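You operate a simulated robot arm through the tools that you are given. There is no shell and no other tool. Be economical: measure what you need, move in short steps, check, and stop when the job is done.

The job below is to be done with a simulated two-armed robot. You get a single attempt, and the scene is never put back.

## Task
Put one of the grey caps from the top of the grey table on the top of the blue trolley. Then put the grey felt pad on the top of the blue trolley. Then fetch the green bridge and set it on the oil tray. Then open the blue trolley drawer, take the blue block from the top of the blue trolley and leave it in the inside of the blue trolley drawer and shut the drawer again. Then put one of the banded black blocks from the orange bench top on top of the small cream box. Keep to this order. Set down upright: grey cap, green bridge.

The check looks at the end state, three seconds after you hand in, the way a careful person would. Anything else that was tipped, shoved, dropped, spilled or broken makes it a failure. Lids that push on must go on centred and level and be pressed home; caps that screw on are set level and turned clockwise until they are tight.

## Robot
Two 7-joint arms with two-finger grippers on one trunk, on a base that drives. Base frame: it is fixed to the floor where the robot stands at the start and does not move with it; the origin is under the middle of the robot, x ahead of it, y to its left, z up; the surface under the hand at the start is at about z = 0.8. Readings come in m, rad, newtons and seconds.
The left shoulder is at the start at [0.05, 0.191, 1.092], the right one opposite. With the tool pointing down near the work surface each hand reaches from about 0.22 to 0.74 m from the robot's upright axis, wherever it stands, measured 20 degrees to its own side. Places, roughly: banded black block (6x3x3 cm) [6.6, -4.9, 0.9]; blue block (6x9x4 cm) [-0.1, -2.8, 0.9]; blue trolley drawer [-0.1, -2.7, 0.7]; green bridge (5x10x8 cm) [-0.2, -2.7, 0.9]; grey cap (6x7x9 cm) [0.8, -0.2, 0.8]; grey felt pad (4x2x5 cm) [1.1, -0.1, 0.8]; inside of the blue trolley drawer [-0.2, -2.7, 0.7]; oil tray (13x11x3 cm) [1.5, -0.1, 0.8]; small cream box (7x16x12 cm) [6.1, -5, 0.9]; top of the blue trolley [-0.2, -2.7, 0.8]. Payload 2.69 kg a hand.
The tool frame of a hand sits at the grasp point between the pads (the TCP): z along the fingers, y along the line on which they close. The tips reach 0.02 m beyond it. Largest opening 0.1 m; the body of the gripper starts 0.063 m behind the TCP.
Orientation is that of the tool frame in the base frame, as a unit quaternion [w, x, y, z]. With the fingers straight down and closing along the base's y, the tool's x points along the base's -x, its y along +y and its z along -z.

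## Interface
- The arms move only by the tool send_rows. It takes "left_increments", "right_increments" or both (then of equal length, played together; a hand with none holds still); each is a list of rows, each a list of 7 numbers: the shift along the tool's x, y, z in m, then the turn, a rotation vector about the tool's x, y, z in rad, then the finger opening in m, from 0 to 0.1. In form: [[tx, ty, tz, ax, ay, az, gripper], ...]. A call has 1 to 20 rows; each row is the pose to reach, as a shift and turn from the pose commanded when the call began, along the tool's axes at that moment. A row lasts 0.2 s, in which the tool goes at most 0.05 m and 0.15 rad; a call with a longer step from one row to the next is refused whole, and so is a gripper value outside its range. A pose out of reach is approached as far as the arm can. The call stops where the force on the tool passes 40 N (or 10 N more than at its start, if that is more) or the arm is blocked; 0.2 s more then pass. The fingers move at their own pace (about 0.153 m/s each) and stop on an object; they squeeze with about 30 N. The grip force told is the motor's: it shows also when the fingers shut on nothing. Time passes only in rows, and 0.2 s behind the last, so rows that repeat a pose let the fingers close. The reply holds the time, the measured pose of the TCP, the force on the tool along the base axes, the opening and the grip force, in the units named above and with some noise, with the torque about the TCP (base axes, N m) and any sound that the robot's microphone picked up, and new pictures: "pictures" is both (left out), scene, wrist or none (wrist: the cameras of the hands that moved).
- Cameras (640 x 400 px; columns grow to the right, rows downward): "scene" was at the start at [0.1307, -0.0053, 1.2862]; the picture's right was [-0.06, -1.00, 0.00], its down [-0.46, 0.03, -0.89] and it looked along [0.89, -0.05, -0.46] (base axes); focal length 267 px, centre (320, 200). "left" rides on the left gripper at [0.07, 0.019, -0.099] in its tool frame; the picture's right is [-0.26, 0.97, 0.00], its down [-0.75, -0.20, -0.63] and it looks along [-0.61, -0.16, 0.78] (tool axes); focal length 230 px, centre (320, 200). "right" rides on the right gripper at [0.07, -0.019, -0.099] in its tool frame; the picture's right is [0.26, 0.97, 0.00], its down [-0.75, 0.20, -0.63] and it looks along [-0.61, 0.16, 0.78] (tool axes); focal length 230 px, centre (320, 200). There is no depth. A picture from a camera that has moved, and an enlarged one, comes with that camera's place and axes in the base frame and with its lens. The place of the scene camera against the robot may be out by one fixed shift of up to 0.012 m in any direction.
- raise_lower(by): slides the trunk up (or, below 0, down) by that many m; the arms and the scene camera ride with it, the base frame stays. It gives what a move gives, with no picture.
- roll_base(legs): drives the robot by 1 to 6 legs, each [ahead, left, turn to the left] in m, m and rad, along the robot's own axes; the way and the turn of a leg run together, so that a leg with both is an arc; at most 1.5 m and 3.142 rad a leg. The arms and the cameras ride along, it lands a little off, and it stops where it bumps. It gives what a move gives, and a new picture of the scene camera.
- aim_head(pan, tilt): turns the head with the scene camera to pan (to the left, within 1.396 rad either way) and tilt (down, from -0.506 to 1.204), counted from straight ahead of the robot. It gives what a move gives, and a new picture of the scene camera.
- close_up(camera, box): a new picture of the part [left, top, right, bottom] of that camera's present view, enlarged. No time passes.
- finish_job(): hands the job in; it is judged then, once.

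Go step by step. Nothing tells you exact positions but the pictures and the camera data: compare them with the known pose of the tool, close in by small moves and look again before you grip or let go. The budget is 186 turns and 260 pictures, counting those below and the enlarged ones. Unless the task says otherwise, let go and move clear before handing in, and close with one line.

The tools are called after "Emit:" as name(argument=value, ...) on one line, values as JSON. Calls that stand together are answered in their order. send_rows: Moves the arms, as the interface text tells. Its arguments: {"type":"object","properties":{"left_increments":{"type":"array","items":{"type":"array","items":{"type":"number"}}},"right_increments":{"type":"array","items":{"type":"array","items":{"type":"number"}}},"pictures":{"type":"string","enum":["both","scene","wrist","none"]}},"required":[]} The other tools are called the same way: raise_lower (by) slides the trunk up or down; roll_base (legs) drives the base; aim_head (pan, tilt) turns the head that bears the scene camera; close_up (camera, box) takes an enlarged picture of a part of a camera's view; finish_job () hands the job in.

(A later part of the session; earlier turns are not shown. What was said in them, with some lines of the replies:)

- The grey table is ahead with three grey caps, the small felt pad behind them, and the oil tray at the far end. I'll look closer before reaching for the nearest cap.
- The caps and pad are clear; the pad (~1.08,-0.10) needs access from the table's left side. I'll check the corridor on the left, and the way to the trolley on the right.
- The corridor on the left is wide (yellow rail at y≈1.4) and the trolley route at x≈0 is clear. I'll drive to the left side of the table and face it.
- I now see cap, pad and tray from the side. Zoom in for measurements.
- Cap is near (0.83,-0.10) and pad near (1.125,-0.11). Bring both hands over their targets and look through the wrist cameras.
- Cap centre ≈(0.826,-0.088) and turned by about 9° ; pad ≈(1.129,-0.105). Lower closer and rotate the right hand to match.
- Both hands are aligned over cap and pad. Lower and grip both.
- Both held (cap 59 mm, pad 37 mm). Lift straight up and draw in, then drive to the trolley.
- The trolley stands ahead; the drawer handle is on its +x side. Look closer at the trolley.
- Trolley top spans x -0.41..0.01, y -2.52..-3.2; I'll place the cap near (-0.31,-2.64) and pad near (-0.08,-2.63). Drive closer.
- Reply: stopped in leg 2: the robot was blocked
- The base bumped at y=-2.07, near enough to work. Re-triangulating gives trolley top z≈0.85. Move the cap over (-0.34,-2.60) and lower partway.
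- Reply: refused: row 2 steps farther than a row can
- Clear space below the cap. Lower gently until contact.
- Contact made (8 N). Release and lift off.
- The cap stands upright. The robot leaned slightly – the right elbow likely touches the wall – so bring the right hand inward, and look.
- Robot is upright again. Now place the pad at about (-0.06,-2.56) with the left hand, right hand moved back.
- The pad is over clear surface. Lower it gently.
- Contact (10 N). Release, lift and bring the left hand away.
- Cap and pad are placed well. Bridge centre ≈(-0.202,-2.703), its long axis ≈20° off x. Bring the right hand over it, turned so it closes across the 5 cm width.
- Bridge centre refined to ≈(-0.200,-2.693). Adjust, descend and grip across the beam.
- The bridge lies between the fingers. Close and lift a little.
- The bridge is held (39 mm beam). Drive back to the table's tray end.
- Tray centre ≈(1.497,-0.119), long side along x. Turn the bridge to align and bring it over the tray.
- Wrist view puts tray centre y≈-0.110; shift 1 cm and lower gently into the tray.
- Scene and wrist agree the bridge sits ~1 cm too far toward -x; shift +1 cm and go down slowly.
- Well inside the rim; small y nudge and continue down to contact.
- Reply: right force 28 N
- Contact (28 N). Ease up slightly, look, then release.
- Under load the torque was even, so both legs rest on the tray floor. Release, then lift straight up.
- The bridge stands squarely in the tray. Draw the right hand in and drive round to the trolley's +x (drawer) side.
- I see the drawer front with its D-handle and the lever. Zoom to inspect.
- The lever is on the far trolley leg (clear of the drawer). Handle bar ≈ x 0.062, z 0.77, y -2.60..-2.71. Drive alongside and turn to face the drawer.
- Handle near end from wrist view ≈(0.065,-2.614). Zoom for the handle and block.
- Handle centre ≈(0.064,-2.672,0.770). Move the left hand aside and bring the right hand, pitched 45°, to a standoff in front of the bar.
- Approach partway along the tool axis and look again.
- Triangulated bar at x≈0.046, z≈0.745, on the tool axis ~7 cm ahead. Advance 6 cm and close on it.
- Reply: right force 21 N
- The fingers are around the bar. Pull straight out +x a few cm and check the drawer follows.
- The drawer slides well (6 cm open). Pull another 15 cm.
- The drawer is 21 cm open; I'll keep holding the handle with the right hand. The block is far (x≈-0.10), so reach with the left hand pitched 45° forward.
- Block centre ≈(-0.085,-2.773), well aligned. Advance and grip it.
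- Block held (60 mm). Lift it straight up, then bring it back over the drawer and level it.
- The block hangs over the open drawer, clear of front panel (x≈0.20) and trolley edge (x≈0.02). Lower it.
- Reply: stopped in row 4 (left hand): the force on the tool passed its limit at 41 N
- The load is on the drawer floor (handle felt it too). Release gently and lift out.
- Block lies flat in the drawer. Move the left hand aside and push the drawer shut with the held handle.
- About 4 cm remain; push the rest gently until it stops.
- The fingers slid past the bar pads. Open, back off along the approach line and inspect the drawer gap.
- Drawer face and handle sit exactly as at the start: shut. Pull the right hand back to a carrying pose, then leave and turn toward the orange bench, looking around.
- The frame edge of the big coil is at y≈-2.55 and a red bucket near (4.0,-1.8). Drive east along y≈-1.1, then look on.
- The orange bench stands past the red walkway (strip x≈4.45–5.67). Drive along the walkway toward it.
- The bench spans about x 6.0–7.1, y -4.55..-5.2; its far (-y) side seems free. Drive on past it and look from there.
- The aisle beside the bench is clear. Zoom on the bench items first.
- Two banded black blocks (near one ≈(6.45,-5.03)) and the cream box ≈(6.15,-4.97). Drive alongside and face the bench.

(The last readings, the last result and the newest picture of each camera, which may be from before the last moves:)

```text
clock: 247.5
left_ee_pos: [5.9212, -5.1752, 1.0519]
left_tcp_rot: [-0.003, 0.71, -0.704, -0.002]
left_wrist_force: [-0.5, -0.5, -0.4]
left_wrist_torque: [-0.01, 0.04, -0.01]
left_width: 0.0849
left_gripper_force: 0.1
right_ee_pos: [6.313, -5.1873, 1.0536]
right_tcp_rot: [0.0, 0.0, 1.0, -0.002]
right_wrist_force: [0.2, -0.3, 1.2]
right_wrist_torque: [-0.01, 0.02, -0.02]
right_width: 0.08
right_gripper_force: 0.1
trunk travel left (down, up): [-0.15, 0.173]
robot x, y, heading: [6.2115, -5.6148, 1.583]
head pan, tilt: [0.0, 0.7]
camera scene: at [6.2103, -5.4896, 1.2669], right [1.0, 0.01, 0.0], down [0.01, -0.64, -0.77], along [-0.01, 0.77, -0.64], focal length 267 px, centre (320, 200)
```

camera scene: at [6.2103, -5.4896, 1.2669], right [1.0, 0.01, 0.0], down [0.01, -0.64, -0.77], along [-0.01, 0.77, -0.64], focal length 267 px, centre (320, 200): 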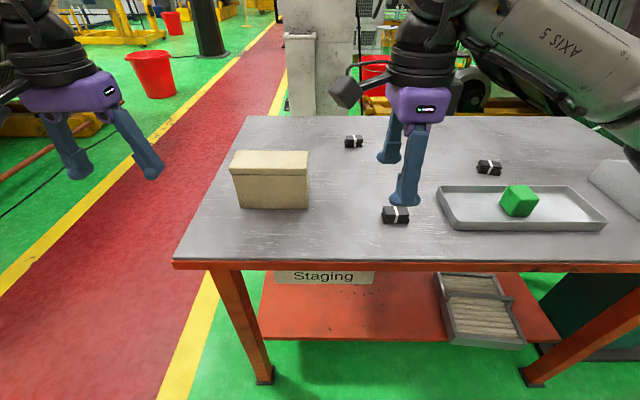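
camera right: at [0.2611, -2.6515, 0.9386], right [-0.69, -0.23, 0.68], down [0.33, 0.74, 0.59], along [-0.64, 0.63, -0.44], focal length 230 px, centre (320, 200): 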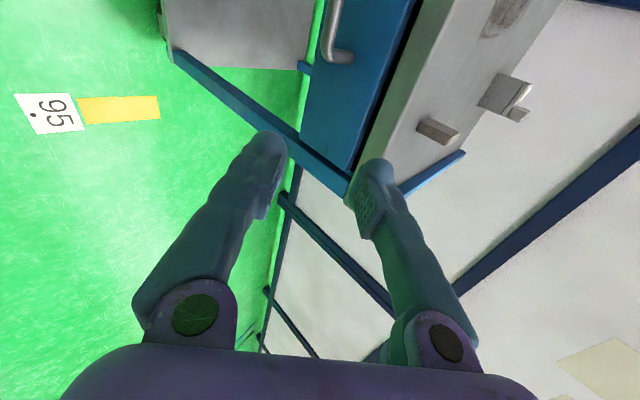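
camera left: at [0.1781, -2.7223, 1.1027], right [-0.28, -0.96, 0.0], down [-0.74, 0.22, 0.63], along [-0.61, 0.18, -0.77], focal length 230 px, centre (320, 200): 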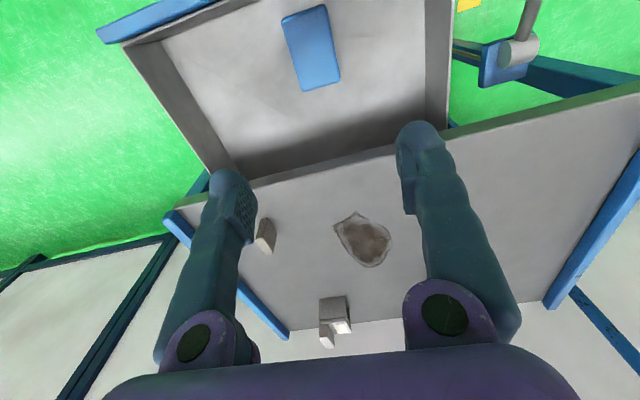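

The near banded block is ≈(6.385,-5.03), box top centre ≈(6.09,-4.97). Hover the right hand (closing along y) over the block.

Emit:
send_rows(right_increments=[[-0.018, 0.039, 0.01, 0, 0, 0, 0.08], [-0.036, 0.078, 0.03, 0, 0, 0, 0.08], [-0.054, 0.115, 0.05, 0, 0, 0, 0.08], [-0.072, 0.15, 0.075, 0, 0, 0, 0.08], [-0.072, 0.155, 0.1, 0, 0, 0, 0.08]], pictures="both")

Emit:
close_up(camera="scene", box=[210, 120, 430, 257])

```text
clock: 248.7
left_ee_pos: [5.9208, -5.1736, 1.0512]
left_tcp_rot: [-0.004, 0.709, -0.705, 0.0]
left_wrist_force: [-0.1, -0.5, -0.9]
left_wrist_torque: [0.05, -0.01, 0.02]
left_width: 0.0849
left_gripper_force: 0.0
right_ee_pos: [6.3846, -5.0339, 0.9507]
right_tcp_rot: [0.001, 0.0, 1.0, -0.001]
right_wrist_force: [-0.7, -0.1, -0.6]
right_wrist_torque: [-0.01, -0.02, 0.01]
right_width: 0.0801
right_gripper_force: 0.1
trunk travel left (down, up): [-0.15, 0.173]
robot x, y, heading: [6.2125, -5.6196, 1.58]
head pan, tilt: [0.0, 0.7]
camera scene: at [6.2104, -5.4895, 1.2668], right [1.0, 0.01, 0.0], down [0.01, -0.64, -0.76], along [-0.01, 0.76, -0.64], focal length 267 px, centre (320, 200)
camera right: at [6.3135, -5.0524, 1.0507], right [-0.26, 0.97, 0.0], down [0.75, 0.2, 0.63], along [0.61, 0.16, -0.78], focal length 230 px, centre (320, 200)
```

scene: 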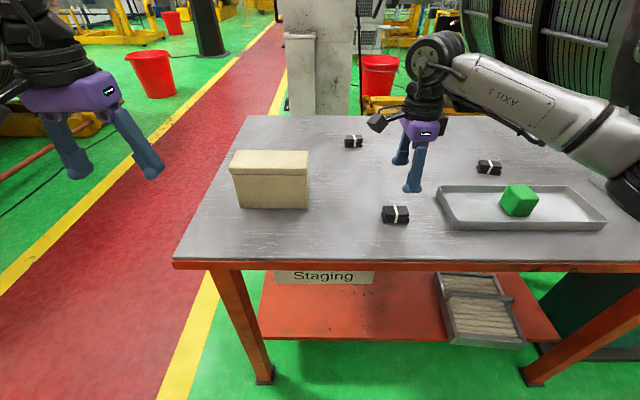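
right: 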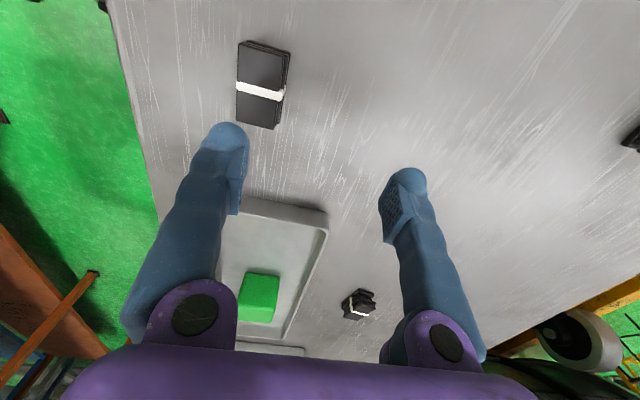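

```text
2.91 times, centred on (320, 188) of scene
camera zoom: at [6.2104, -5.4895, 1.2668], right [1.0, 0.01, 0.0], down [0.01, -0.64, -0.76], along [-0.01, 0.76, -0.64], focal length 777 px, centre (320, 234)
```

zoom: 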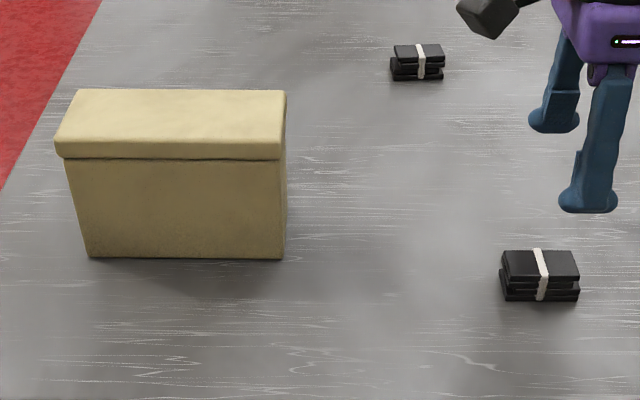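

The block is really at ≈(6.363,-5.082), bench surface ≈0.85. Shift over it and look again.

Emit:
send_rows(right_increments=[[0.011, -0.024, 0, 0, 0, 0, 0.08], [0.022, -0.048, 0.0, 0, 0, 0, 0.07], [0.022, -0.048, 0.025, 0, 0, 0, 0.06]], pictures="both")

Emit:
close_up(camera="right", box=[220, 0, 420, 200])

```text
clock: 249.5
left_ee_pos: [5.9201, -5.1732, 1.0504]
left_tcp_rot: [-0.003, 0.709, -0.705, -0.001]
left_wrist_force: [0.8, -0.6, -0.4]
left_wrist_torque: [0.02, 0.0, 0.04]
left_width: 0.0849
left_gripper_force: 0.1
right_ee_pos: [6.3618, -5.0804, 0.9292]
right_tcp_rot: [0.0, 0.0, 1.0, -0.002]
right_wrist_force: [0.9, -0.5, 0.2]
right_wrist_torque: [-0.03, 0.03, -0.01]
right_width: 0.0601
right_gripper_force: 0.1
trunk travel left (down, up): [-0.15, 0.173]
robot x, y, heading: [6.209, -5.6164, 1.582]
head pan, tilt: [0.0, 0.7]
camera scene: at [6.2105, -5.4893, 1.2668], right [1.0, 0.01, 0.0], down [0.0, -0.64, -0.76], along [-0.01, 0.76, -0.64], focal length 267 px, centre (320, 200)
camera right: at [6.2924, -5.0991, 1.0277], right [-0.26, 0.97, 0.0], down [0.75, 0.2, 0.63], along [0.61, 0.16, -0.78], focal length 230 px, centre (320, 200)
```

scene: 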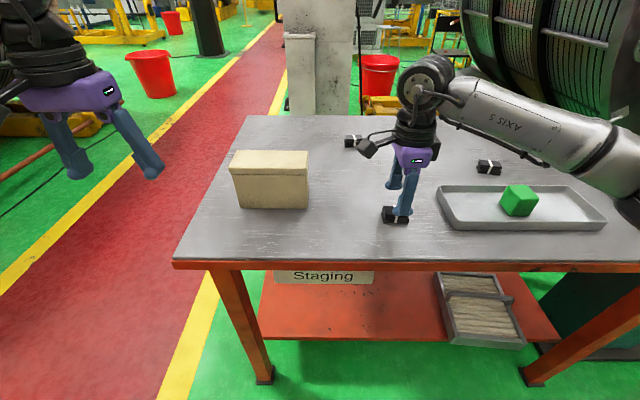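
right: 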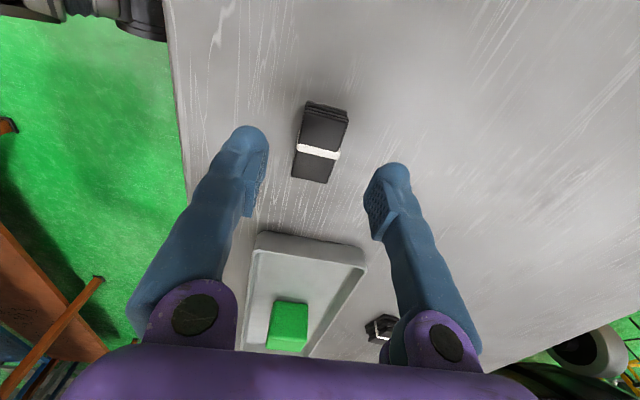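

```text
2.00 times, centred on (320, 100) of right
camera zoom: at [6.2924, -5.0991, 1.0277], right [-0.26, 0.97, 0.0], down [0.75, 0.2, 0.63], along [0.61, 0.16, -0.78], focal length 460 px, centre (320, 400)
```

zoom: 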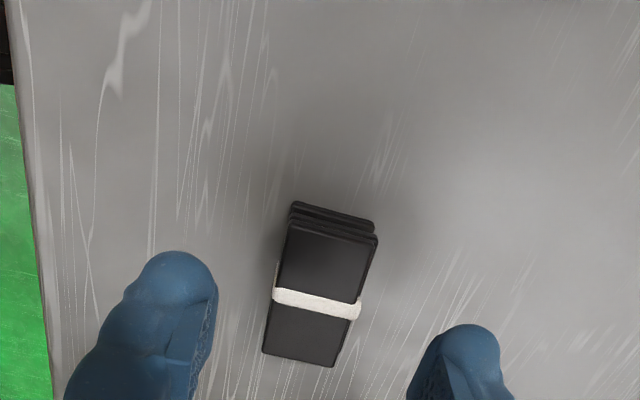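

Aligned. Descend with fingertips just above the bench and close.

Emit:
send_rows(right_increments=[[-0.001, -0.001, 0.03, 0, 0, 0, 0.06], [-0.001, -0.001, 0.05, 0, 0, 0, 0.06], [-0.001, -0.001, 0.055, 0, 0, 0, 0.06], [-0.001, -0.001, 0.055, 0, 0, 0, 0.02], [-0.001, -0.001, 0.055, 0, 0, 0, 0.02], [-0.001, -0.001, 0.055, 0, 0, 0, 0.02]], pictures="both")

```text
clock: 250.4
left_ee_pos: [5.922, -5.1741, 1.05]
left_tcp_rot: [-0.004, 0.709, -0.705, 0.0]
left_wrist_force: [0.0, -0.1, 0.4]
left_wrist_torque: [-0.03, -0.01, -0.03]
left_width: 0.0851
left_gripper_force: 0.0
right_ee_pos: [6.3629, -5.0833, 0.8793]
right_tcp_rot: [-0.002, -0.001, 1.0, 0.0]
right_wrist_force: [1.2, -4.4, 15.9]
right_wrist_torque: [-0.11, -0.13, 0.01]
right_width: 0.0292
right_gripper_force: 6.4
trunk travel left (down, up): [-0.15, 0.173]
robot x, y, heading: [6.2113, -5.6154, 1.578]
head pan, tilt: [0.0, 0.7]
stopped in row 4 (right hand): the force on the tool passed its limit at 54 N (the readings are from after the stop); the commanded pose is now the measured one
camera scene: at [6.2102, -5.4903, 1.2668], right [1.0, 0.01, 0.0], down [0.0, -0.64, -0.77], along [-0.01, 0.77, -0.64], focal length 267 px, centre (320, 200)
camera right: at [6.2935, -5.1018, 0.9789], right [-0.26, 0.97, 0.0], down [0.75, 0.2, 0.63], along [0.61, 0.16, -0.78], focal length 230 px, centre (320, 200)
```

scene: 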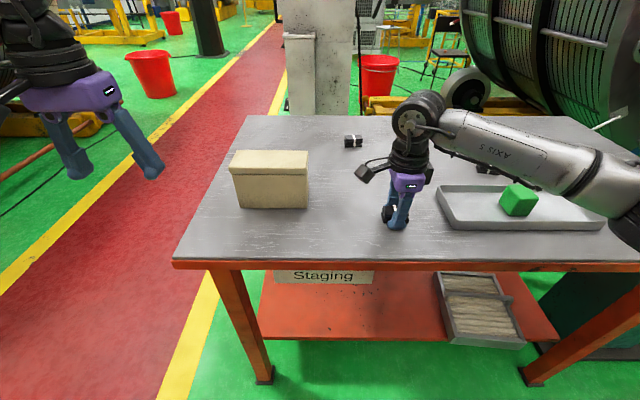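
right: 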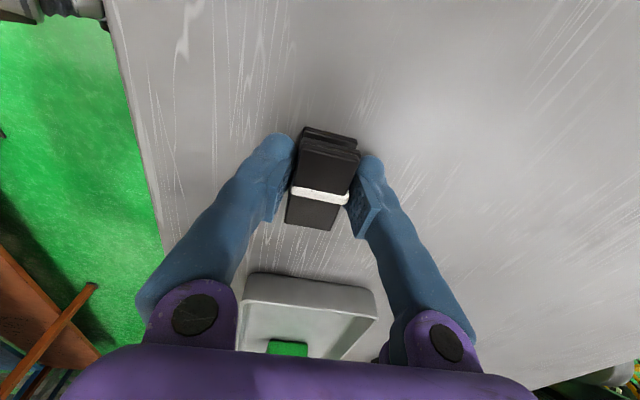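

The tips touched the bench (surface ≈0.858). Close fully, then lift.

Emit:
send_rows(right_increments=[[0, 0, -0.002, 0, 0, 0, 0.015], [0, 0, -0.002, 0, 0, 0, 0.015], [0, 0, -0.002, 0, 0, 0, 0.015], [0, 0, -0.03, 0, 0, 0, 0.015], [0, 0, -0.07, 0, 0, 0, 0.015], [0, 0, -0.12, 0, 0, 0, 0.015], [0, 0, -0.17, 0, 0, 0, 0.015]], pictures="both")

```text
clock: 252.0
left_ee_pos: [5.9204, -5.174, 1.051]
left_tcp_rot: [-0.004, 0.709, -0.705, 0.0]
left_wrist_force: [0.0, -0.1, -0.2]
left_wrist_torque: [-0.03, -0.05, -0.01]
left_width: 0.0849
left_gripper_force: 0.0
right_ee_pos: [6.3657, -5.0837, 1.0471]
right_tcp_rot: [0.0, -0.001, 1.0, -0.002]
right_wrist_force: [-0.1, 0.3, -0.1]
right_wrist_torque: [-0.01, 0.0, 0.01]
right_width: 0.0285
right_gripper_force: 30.0
trunk travel left (down, up): [-0.15, 0.173]
robot x, y, heading: [6.2109, -5.6128, 1.58]
head pan, tilt: [0.0, 0.7]
camera scene: at [6.2102, -5.4901, 1.2668], right [1.0, 0.01, 0.0], down [0.0, -0.64, -0.77], along [-0.01, 0.77, -0.64], focal length 267 px, centre (320, 200)
camera right: at [6.2957, -5.1007, 1.146], right [-0.26, 0.97, 0.0], down [0.75, 0.2, 0.63], along [0.61, 0.16, -0.78], focal length 230 px, centre (320, 200)
```

scene: 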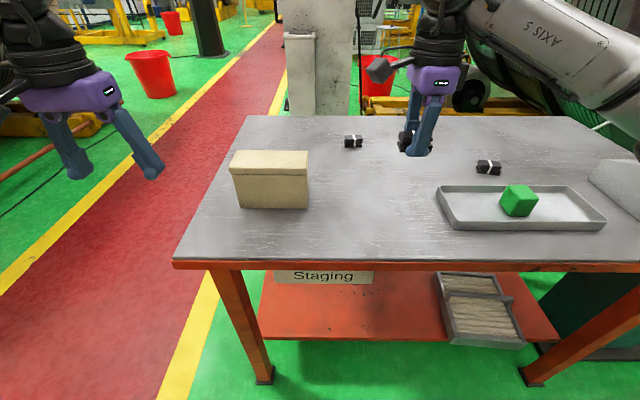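
right: 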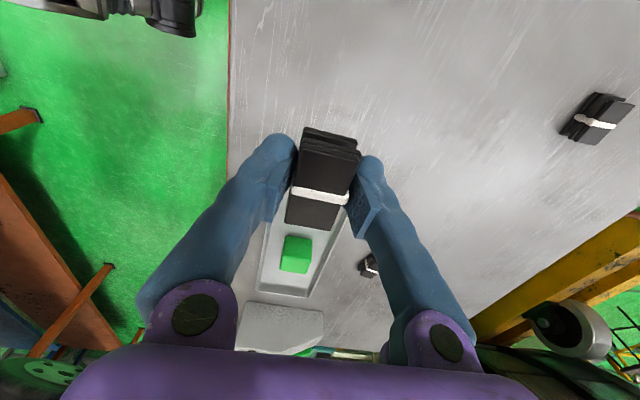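

Block held (28.5 mm). Box top is ≈z 0.978, centre ≈(6.10,-5.02). Move the left hand back and carry the block above the box.

Emit:
send_rows(right_increments=[[0.0, 0.0, -0.03, 0, 0, 0, 0.015], [0.04, 0.01, -0.04, 0, 0, 0, 0.015], [0.08, 0.02, -0.04, 0, 0, 0, 0.015], [0.125, 0.03, -0.04, 0, 0, 0, 0.015], [0.17, 0.04, -0.04, 0, 0, 0, 0.015], [0.215, 0.05, -0.04, 0, 0, 0, 0.015], [0.262, 0.061, -0.04, 0, 0, 0, 0.015]], left_increments=[[0.02, 0.02, 0, 0, 0, 0, 0.085], [0.04, 0.04, 0, 0, 0, 0, 0.085], [0.06, 0.06, 0, 0, 0, 0, 0.085], [0.08, 0.08, 0, 0, 0, 0, 0.085], [0.08, 0.08, 0, 0, 0, 0, 0.085], [0.08, 0.08, 0, 0, 0, 0, 0.085], [0.08, 0.08, 0, 0, 0, 0, 0.085]], pictures="both")

Emit:
close_up(camera="scene", box=[210, 90, 370, 220])

```text
clock: 253.6
left_ee_pos: [5.842, -5.2535, 1.0518]
left_tcp_rot: [-0.004, 0.709, -0.705, 0.0]
left_wrist_force: [0.1, 1.1, 0.3]
left_wrist_torque: [-0.03, 0.03, -0.03]
left_width: 0.0849
left_gripper_force: 0.0
right_ee_pos: [6.1491, -5.0366, 1.0838]
right_tcp_rot: [-0.001, -0.001, 1.0, -0.002]
right_wrist_force: [-0.3, 0.0, -0.8]
right_wrist_torque: [-0.05, 0.02, 0.02]
right_width: 0.0286
right_gripper_force: 30.4
right hand out of reach, approached as far as the arm can: row 7
trunk travel left (down, up): [-0.15, 0.173]
robot x, y, heading: [6.2106, -5.61, 1.578]
head pan, tilt: [0.0, 0.7]
camera scene: at [6.2119, -5.4893, 1.2667], right [1.0, 0.01, 0.0], down [0.0, -0.64, -0.76], along [-0.01, 0.76, -0.64], focal length 267 px, centre (320, 200)
camera right: at [6.0794, -5.0555, 1.1839], right [-0.26, 0.97, 0.0], down [0.75, 0.2, 0.63], along [0.61, 0.16, -0.78], focal length 230 px, centre (320, 200)
camera left: at [5.8255, -5.3252, 1.1508], right [-0.97, 0.25, 0.0], down [0.19, 0.75, 0.63], along [0.16, 0.61, -0.77], focal length 230 px, centre (320, 200)
```

scene: 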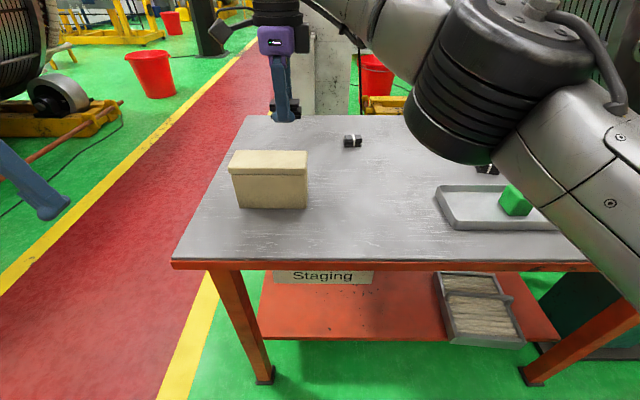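
right: 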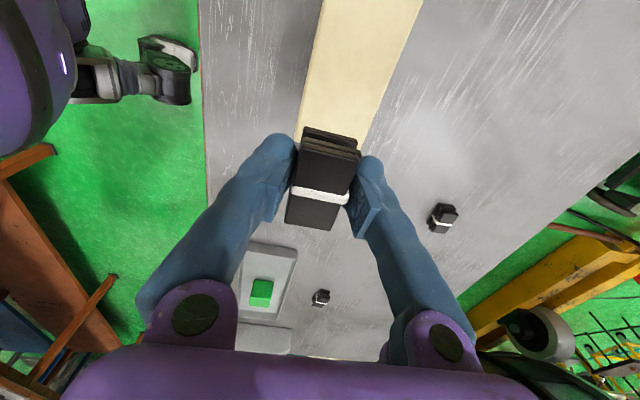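
left: 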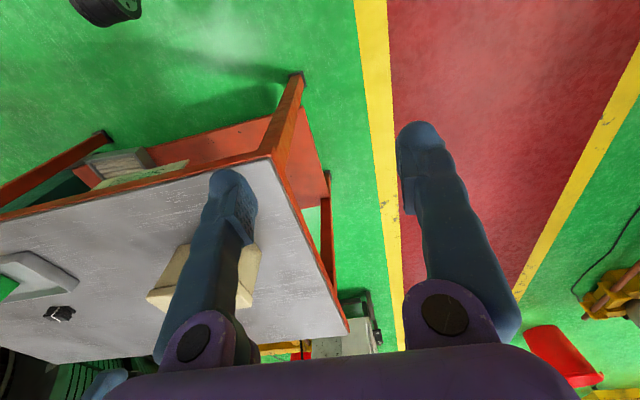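

```text
3.08 times, centred on (290, 155) of scene
camera zoom: at [6.2119, -5.4893, 1.2667], right [1.0, 0.01, 0.0], down [0.0, -0.64, -0.76], along [-0.01, 0.76, -0.64], focal length 821 px, centre (412, 338)
```

zoom: 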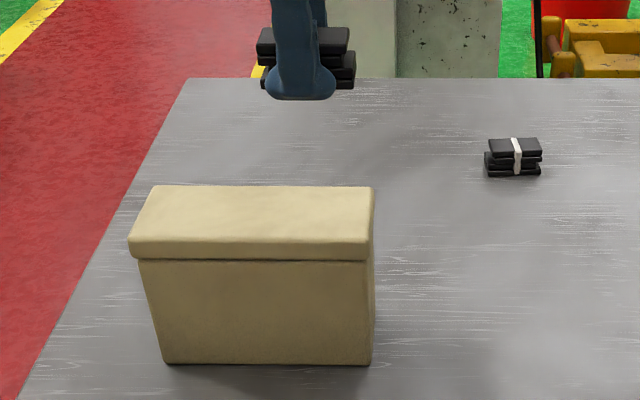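

The right arm ran out of reach at x 6.149; shift the base left ~5 cm to centre over the box (y centre ≈-5.024).

Emit:
roll_base(legs=[[0, 0.05, 0]])

Emit:
close_up(camera="right", box=[0, 0, 640, 400])

```text
clock: 254.7
left_ee_pos: [5.7908, -5.2563, 1.0508]
left_tcp_rot: [-0.003, 0.71, -0.704, 0.0]
left_wrist_force: [0.6, -0.7, -0.1]
left_wrist_torque: [-0.02, -0.03, -0.02]
left_width: 0.085
left_gripper_force: 0.1
right_ee_pos: [6.0964, -5.0379, 1.0846]
right_tcp_rot: [0.0, -0.002, 1.0, -0.002]
right_wrist_force: [0.9, 0.4, 0.0]
right_wrist_torque: [0.0, -0.04, 0.01]
right_width: 0.0285
right_gripper_force: 29.7
trunk travel left (down, up): [-0.15, 0.173]
robot x, y, heading: [6.1613, -5.6117, 1.581]
head pan, tilt: [0.0, 0.7]
camera scene: at [6.1607, -5.4901, 1.2668], right [1.0, 0.01, 0.0], down [0.01, -0.64, -0.76], along [-0.01, 0.76, -0.64], focal length 267 px, centre (320, 200)
```

scene: 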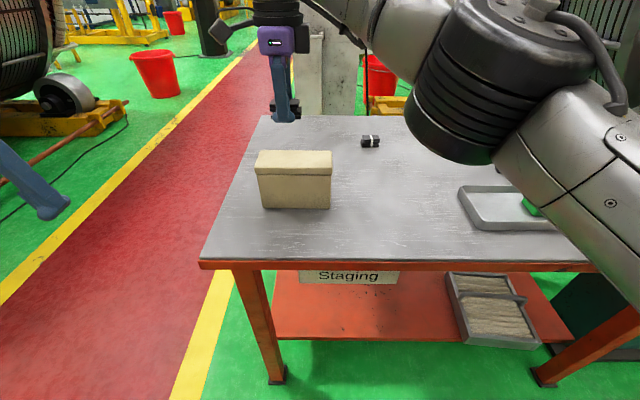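

```text
1.00 times, centred on (320, 200) of right (not enlarged: the box is as wide or as high as the picture)
camera zoom: at [6.0274, -5.0566, 1.1838], right [-0.26, 0.97, 0.0], down [0.75, 0.2, 0.63], along [0.61, 0.16, -0.78], focal length 230 px, centre (320, 200)
```

zoom: 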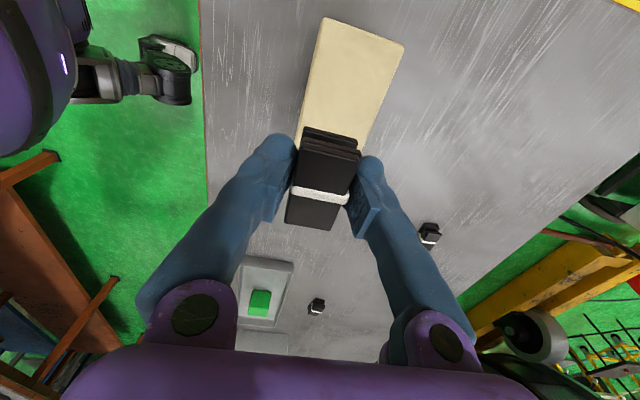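

Box top spans x 6.029–6.185, y -5.054..-4.991. Make a small test move to see the commanded reference.

Emit:
send_rows(right_increments=[[-0.015, 0, 0, 0, 0, 0, 0.015], [-0.03, 0, 0.01, 0, 0, 0, 0.015]], pictures="none")

```text
clock: 255.3
left_ee_pos: [5.791, -5.2564, 1.0519]
left_tcp_rot: [-0.003, 0.709, -0.705, -0.001]
left_wrist_force: [0.5, 0.4, -0.5]
left_wrist_torque: [-0.01, 0.02, 0.0]
left_width: 0.085
left_gripper_force: 0.0
right_ee_pos: [6.128, -5.0384, 1.0741]
right_tcp_rot: [-0.001, -0.001, 1.0, -0.002]
right_wrist_force: [0.8, 0.9, -0.4]
right_wrist_torque: [0.03, 0.03, 0.0]
right_width: 0.0287
right_gripper_force: 29.8
trunk travel left (down, up): [-0.15, 0.173]
robot x, y, heading: [6.1635, -5.6136, 1.577]
head pan, tilt: [0.0, 0.7]
```

Emit:
send_rows(right_increments=[[0.009, 0.008, 0.01, 0, 0, 0, 0.015], [0.018, 0.016, 0.03, 0, 0, 0, 0.015], [0.018, 0.016, 0.05, 0, 0, 0, 0.015]], pictures="wrist")

Emit:
close_up(camera="scene", box=[210, 90, 370, 220])

```text
clock: 256.1
left_ee_pos: [5.7919, -5.2562, 1.0508]
left_tcp_rot: [-0.003, 0.709, -0.705, -0.001]
left_wrist_force: [-0.8, 0.5, 0.0]
left_wrist_torque: [0.02, -0.01, -0.03]
left_width: 0.085
left_gripper_force: 0.0
right_ee_pos: [6.1116, -5.0216, 1.0239]
right_tcp_rot: [-0.002, 0.0, 1.0, -0.002]
right_wrist_force: [0.0, -0.7, -0.7]
right_wrist_torque: [0.03, 0.01, -0.02]
right_width: 0.0286
right_gripper_force: 29.8
trunk travel left (down, up): [-0.15, 0.173]
robot x, y, heading: [6.16, -5.6137, 1.581]
head pan, tilt: [0.0, 0.7]
camera right: at [6.0417, -5.0407, 1.1243], right [-0.26, 0.97, 0.0], down [0.75, 0.2, 0.63], along [0.61, 0.16, -0.78], focal length 230 px, centre (320, 200)
```

right: 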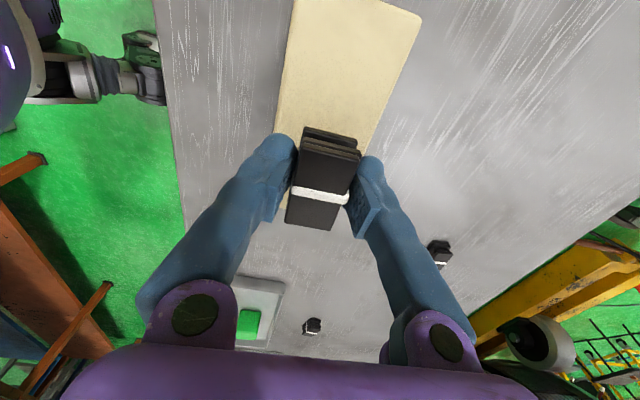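

```text
3.08 times, centred on (290, 155) of scene
camera zoom: at [6.1615, -5.4899, 1.2668], right [1.0, 0.01, 0.0], down [0.01, -0.64, -0.76], along [-0.01, 0.76, -0.64], focal length 821 px, centre (412, 338)
```

zoom: 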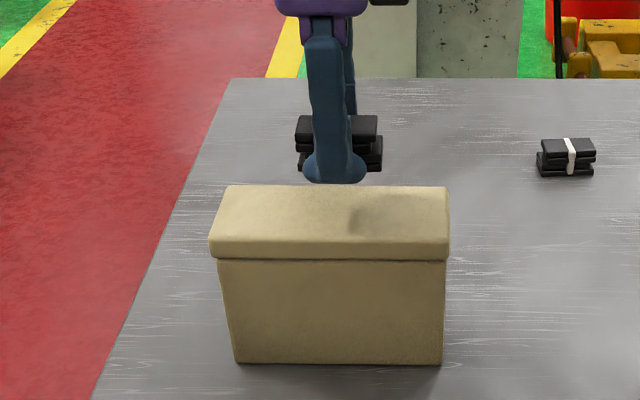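

Centred above the lid. Lower gently to contact.

Emit:
send_rows(right_increments=[[0, 0, 0.01, 0, 0, 0, 0.015], [0, 0, 0.016, 0, 0, 0, 0.015], [0, 0, 0.019, 0, 0, 0, 0.015], [0, 0, 0.022, 0, 0, 0, 0.015]], pictures="none")

```text
clock: 257.1
left_ee_pos: [5.7917, -5.2563, 1.0513]
left_tcp_rot: [-0.003, 0.71, -0.704, 0.0]
left_wrist_force: [-0.2, 0.8, 0.2]
left_wrist_torque: [0.03, 0.04, -0.06]
left_width: 0.0847
left_gripper_force: 0.0
right_ee_pos: [6.1106, -5.0226, 1.0024]
right_tcp_rot: [-0.001, 0.0, 1.0, -0.001]
right_wrist_force: [-0.4, 0.6, -1.1]
right_wrist_torque: [0.0, 0.02, -0.05]
right_width: 0.0288
right_gripper_force: 30.2
trunk travel left (down, up): [-0.15, 0.173]
robot x, y, heading: [6.1617, -5.6144, 1.579]
head pan, tilt: [0.0, 0.7]
```

Emit:
send_rows(right_increments=[[0, 0, 0.002, 0, 0, 0, 0.015], [0, 0, 0.004, 0, 0, 0, 0.015], [0, 0, 0.006, 0, 0, 0, 0.015]], pictures="wrist")

```text
clock: 257.9
left_ee_pos: [5.7912, -5.2568, 1.0526]
left_tcp_rot: [-0.004, 0.71, -0.705, 0.001]
left_wrist_force: [-1.0, 0.2, 0.4]
left_wrist_torque: [-0.02, -0.01, -0.01]
left_width: 0.085
left_gripper_force: 0.0
right_ee_pos: [6.11, -5.0232, 0.9952]
right_tcp_rot: [-0.001, -0.002, 1.0, -0.002]
right_wrist_force: [-1.0, 0.8, 0.0]
right_wrist_torque: [-0.01, -0.01, 0.01]
right_width: 0.0284
right_gripper_force: 29.8
trunk travel left (down, up): [-0.15, 0.173]
robot x, y, heading: [6.1633, -5.6147, 1.577]
head pan, tilt: [0.0, 0.7]
camera right: at [6.0404, -5.0411, 1.0956], right [-0.26, 0.97, 0.0], down [0.75, 0.2, 0.63], along [0.61, 0.16, -0.78], focal length 230 px, centre (320, 200)
```

right: 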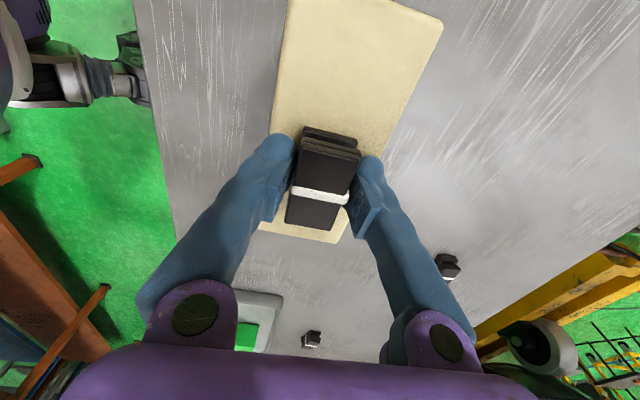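

Emit:
send_rows(right_increments=[[0, 0, 0.002, 0, 0, 0, 0.015], [0, 0, 0.004, 0, 0, 0, 0.015], [0, 0, 0.006, 0, 0, 0, 0.015]], pictures="none")

Emit:
close_up(camera="scene", box=[230, 100, 350, 220])

```text
clock: 258.7
left_ee_pos: [5.7917, -5.2562, 1.0519]
left_tcp_rot: [-0.003, 0.709, -0.705, -0.001]
left_wrist_force: [1.0, 0.4, 0.2]
left_wrist_torque: [0.02, 0.03, 0.02]
left_width: 0.085
left_gripper_force: 0.1
right_ee_pos: [6.11, -5.0217, 0.9897]
right_tcp_rot: [-0.001, -0.002, 1.0, -0.002]
right_wrist_force: [-0.2, 0.3, -0.7]
right_wrist_torque: [-0.01, -0.02, -0.03]
right_width: 0.0285
right_gripper_force: 30.2
trunk travel left (down, up): [-0.15, 0.173]
robot x, y, heading: [6.1634, -5.6119, 1.582]
head pan, tilt: [0.0, 0.7]
```

```text
3.33 times, centred on (290, 160) of scene
camera zoom: at [6.1611, -5.4901, 1.2668], right [1.0, 0.01, 0.0], down [0.01, -0.64, -0.76], along [-0.01, 0.76, -0.64], focal length 890 px, centre (420, 333)
```

zoom: 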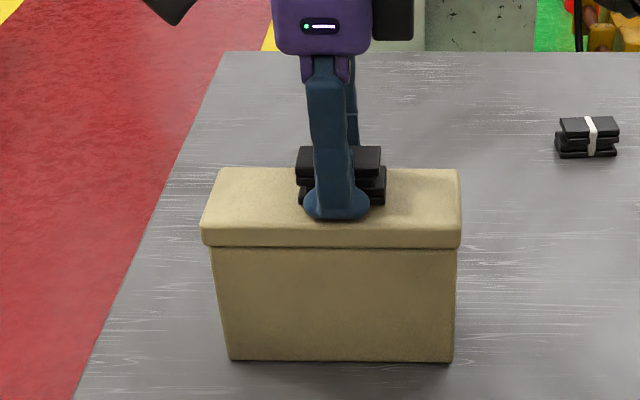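

Not yet in contact; continue down slowly.

Emit:
send_rows(right_increments=[[0, 0, 0.002, 0, 0, 0, 0.015], [0, 0, 0.004, 0, 0, 0, 0.015], [0, 0, 0.006, 0, 0, 0, 0.015]], pictures="none")

```text
clock: 259.5
left_ee_pos: [5.7921, -5.2582, 1.053]
left_tcp_rot: [-0.003, 0.709, -0.705, -0.001]
left_wrist_force: [0.5, -0.2, 0.6]
left_wrist_torque: [0.03, -0.01, -0.01]
left_width: 0.085
left_gripper_force: 0.1
right_ee_pos: [6.1091, -5.023, 0.9894]
right_tcp_rot: [-0.002, -0.001, 1.0, 0.002]
right_wrist_force: [-1.1, 7.8, 33.8]
right_wrist_torque: [0.02, -0.22, 0.28]
right_width: 0.0284
right_gripper_force: 29.9
trunk travel left (down, up): [-0.15, 0.173]
robot x, y, heading: [6.1632, -5.6138, 1.581]
head pan, tilt: [0.0, 0.7]
```

Contact. Ease off to relieve the load, then open and lift.

Emit:
send_rows(right_increments=[[0, 0, -0.003, 0, 0, 0, 0.015], [0, 0, -0.005, 0, 0, 0, 0.015], [0, 0, -0.005, 0, 0, 0, 0.015]], pictures="none")

```text
clock: 260.3
left_ee_pos: [5.7916, -5.2558, 1.0516]
left_tcp_rot: [-0.004, 0.71, -0.704, -0.001]
left_wrist_force: [0.2, 0.1, -0.7]
left_wrist_torque: [0.02, -0.04, 0.01]
left_width: 0.0849
left_gripper_force: 0.0
right_ee_pos: [6.1103, -5.0233, 0.9888]
right_tcp_rot: [-0.001, -0.002, 1.0, -0.002]
right_wrist_force: [-0.8, 6.1, 14.5]
right_wrist_torque: [0.31, -0.01, -0.01]
right_width: 0.0283
right_gripper_force: 30.3
trunk travel left (down, up): [-0.15, 0.173]
robot x, y, heading: [6.16, -5.6153, 1.582]
head pan, tilt: [0.0, 0.7]
```

Emit:
send_rows(right_increments=[[0, 0, -0.001, 0, 0, 0, 0.04], [0, 0, -0.001, 0, 0, 0, 0.055], [0, 0, -0.001, 0, 0, 0, 0.055], [0, 0, -0.03, 0, 0, 0, 0.055], [0, 0, -0.06, 0, 0, 0, 0.055], [0, 0, -0.1, 0, 0, 0, 0.055], [-0.03, -0.03, -0.12, 0, 0, 0, 0.06], [-0.06, -0.06, -0.12, 0, 0, 0, 0.06], [-0.09, -0.09, -0.12, 0, 0, 0, 0.06], [-0.12, -0.12, -0.12, 0, 0, 0, 0.06]], pictures="scene")

Emit:
close_up(camera="scene", box=[230, 100, 350, 220])

```text
clock: 262.5
left_ee_pos: [5.7916, -5.2548, 1.0521]
left_tcp_rot: [-0.003, 0.709, -0.705, -0.001]
left_wrist_force: [0.3, 0.1, -0.8]
left_wrist_torque: [0.01, 0.0, -0.06]
left_width: 0.0853
left_gripper_force: 0.0
right_ee_pos: [6.2308, -5.142, 1.109]
right_tcp_rot: [-0.001, -0.001, 1.0, -0.002]
right_wrist_force: [-0.6, -0.9, -0.1]
right_wrist_torque: [0.02, 0.01, 0.02]
right_width: 0.0601
right_gripper_force: 0.2
right hand out of reach, approached as far as the arm can: row 6
trunk travel left (down, up): [-0.15, 0.173]
robot x, y, heading: [6.1632, -5.6145, 1.58]
head pan, tilt: [0.0, 0.7]
camera scene: at [6.1619, -5.4905, 1.2669], right [1.0, 0.01, 0.0], down [0.0, -0.64, -0.77], along [-0.01, 0.77, -0.64], focal length 267 px, centre (320, 200)
```

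scene: 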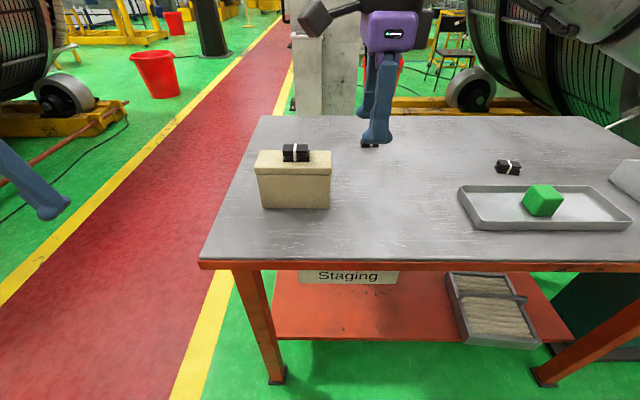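

```text
3.33 times, centred on (290, 160) of scene
camera zoom: at [6.1619, -5.4905, 1.2669], right [1.0, 0.01, 0.0], down [0.0, -0.64, -0.77], along [-0.01, 0.77, -0.64], focal length 890 px, centre (420, 333)
```

zoom: 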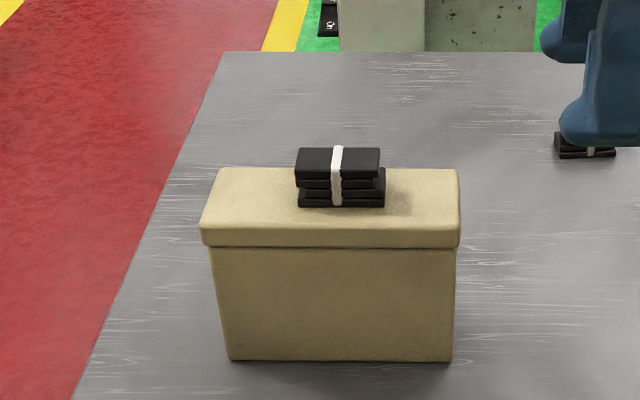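

The banded block sits flat and centred on the cream box, and both hands are clear. All five steps are complete, so I'm handing in.

Emit:
finish_job()

```text
The job is handed in.
```

I did all five steps in order and handed the job in: the cap and pad are on the trolley, the green bridge is upright in the oil tray, the blue block is in the shut drawer, and a banded block is on the cream box.
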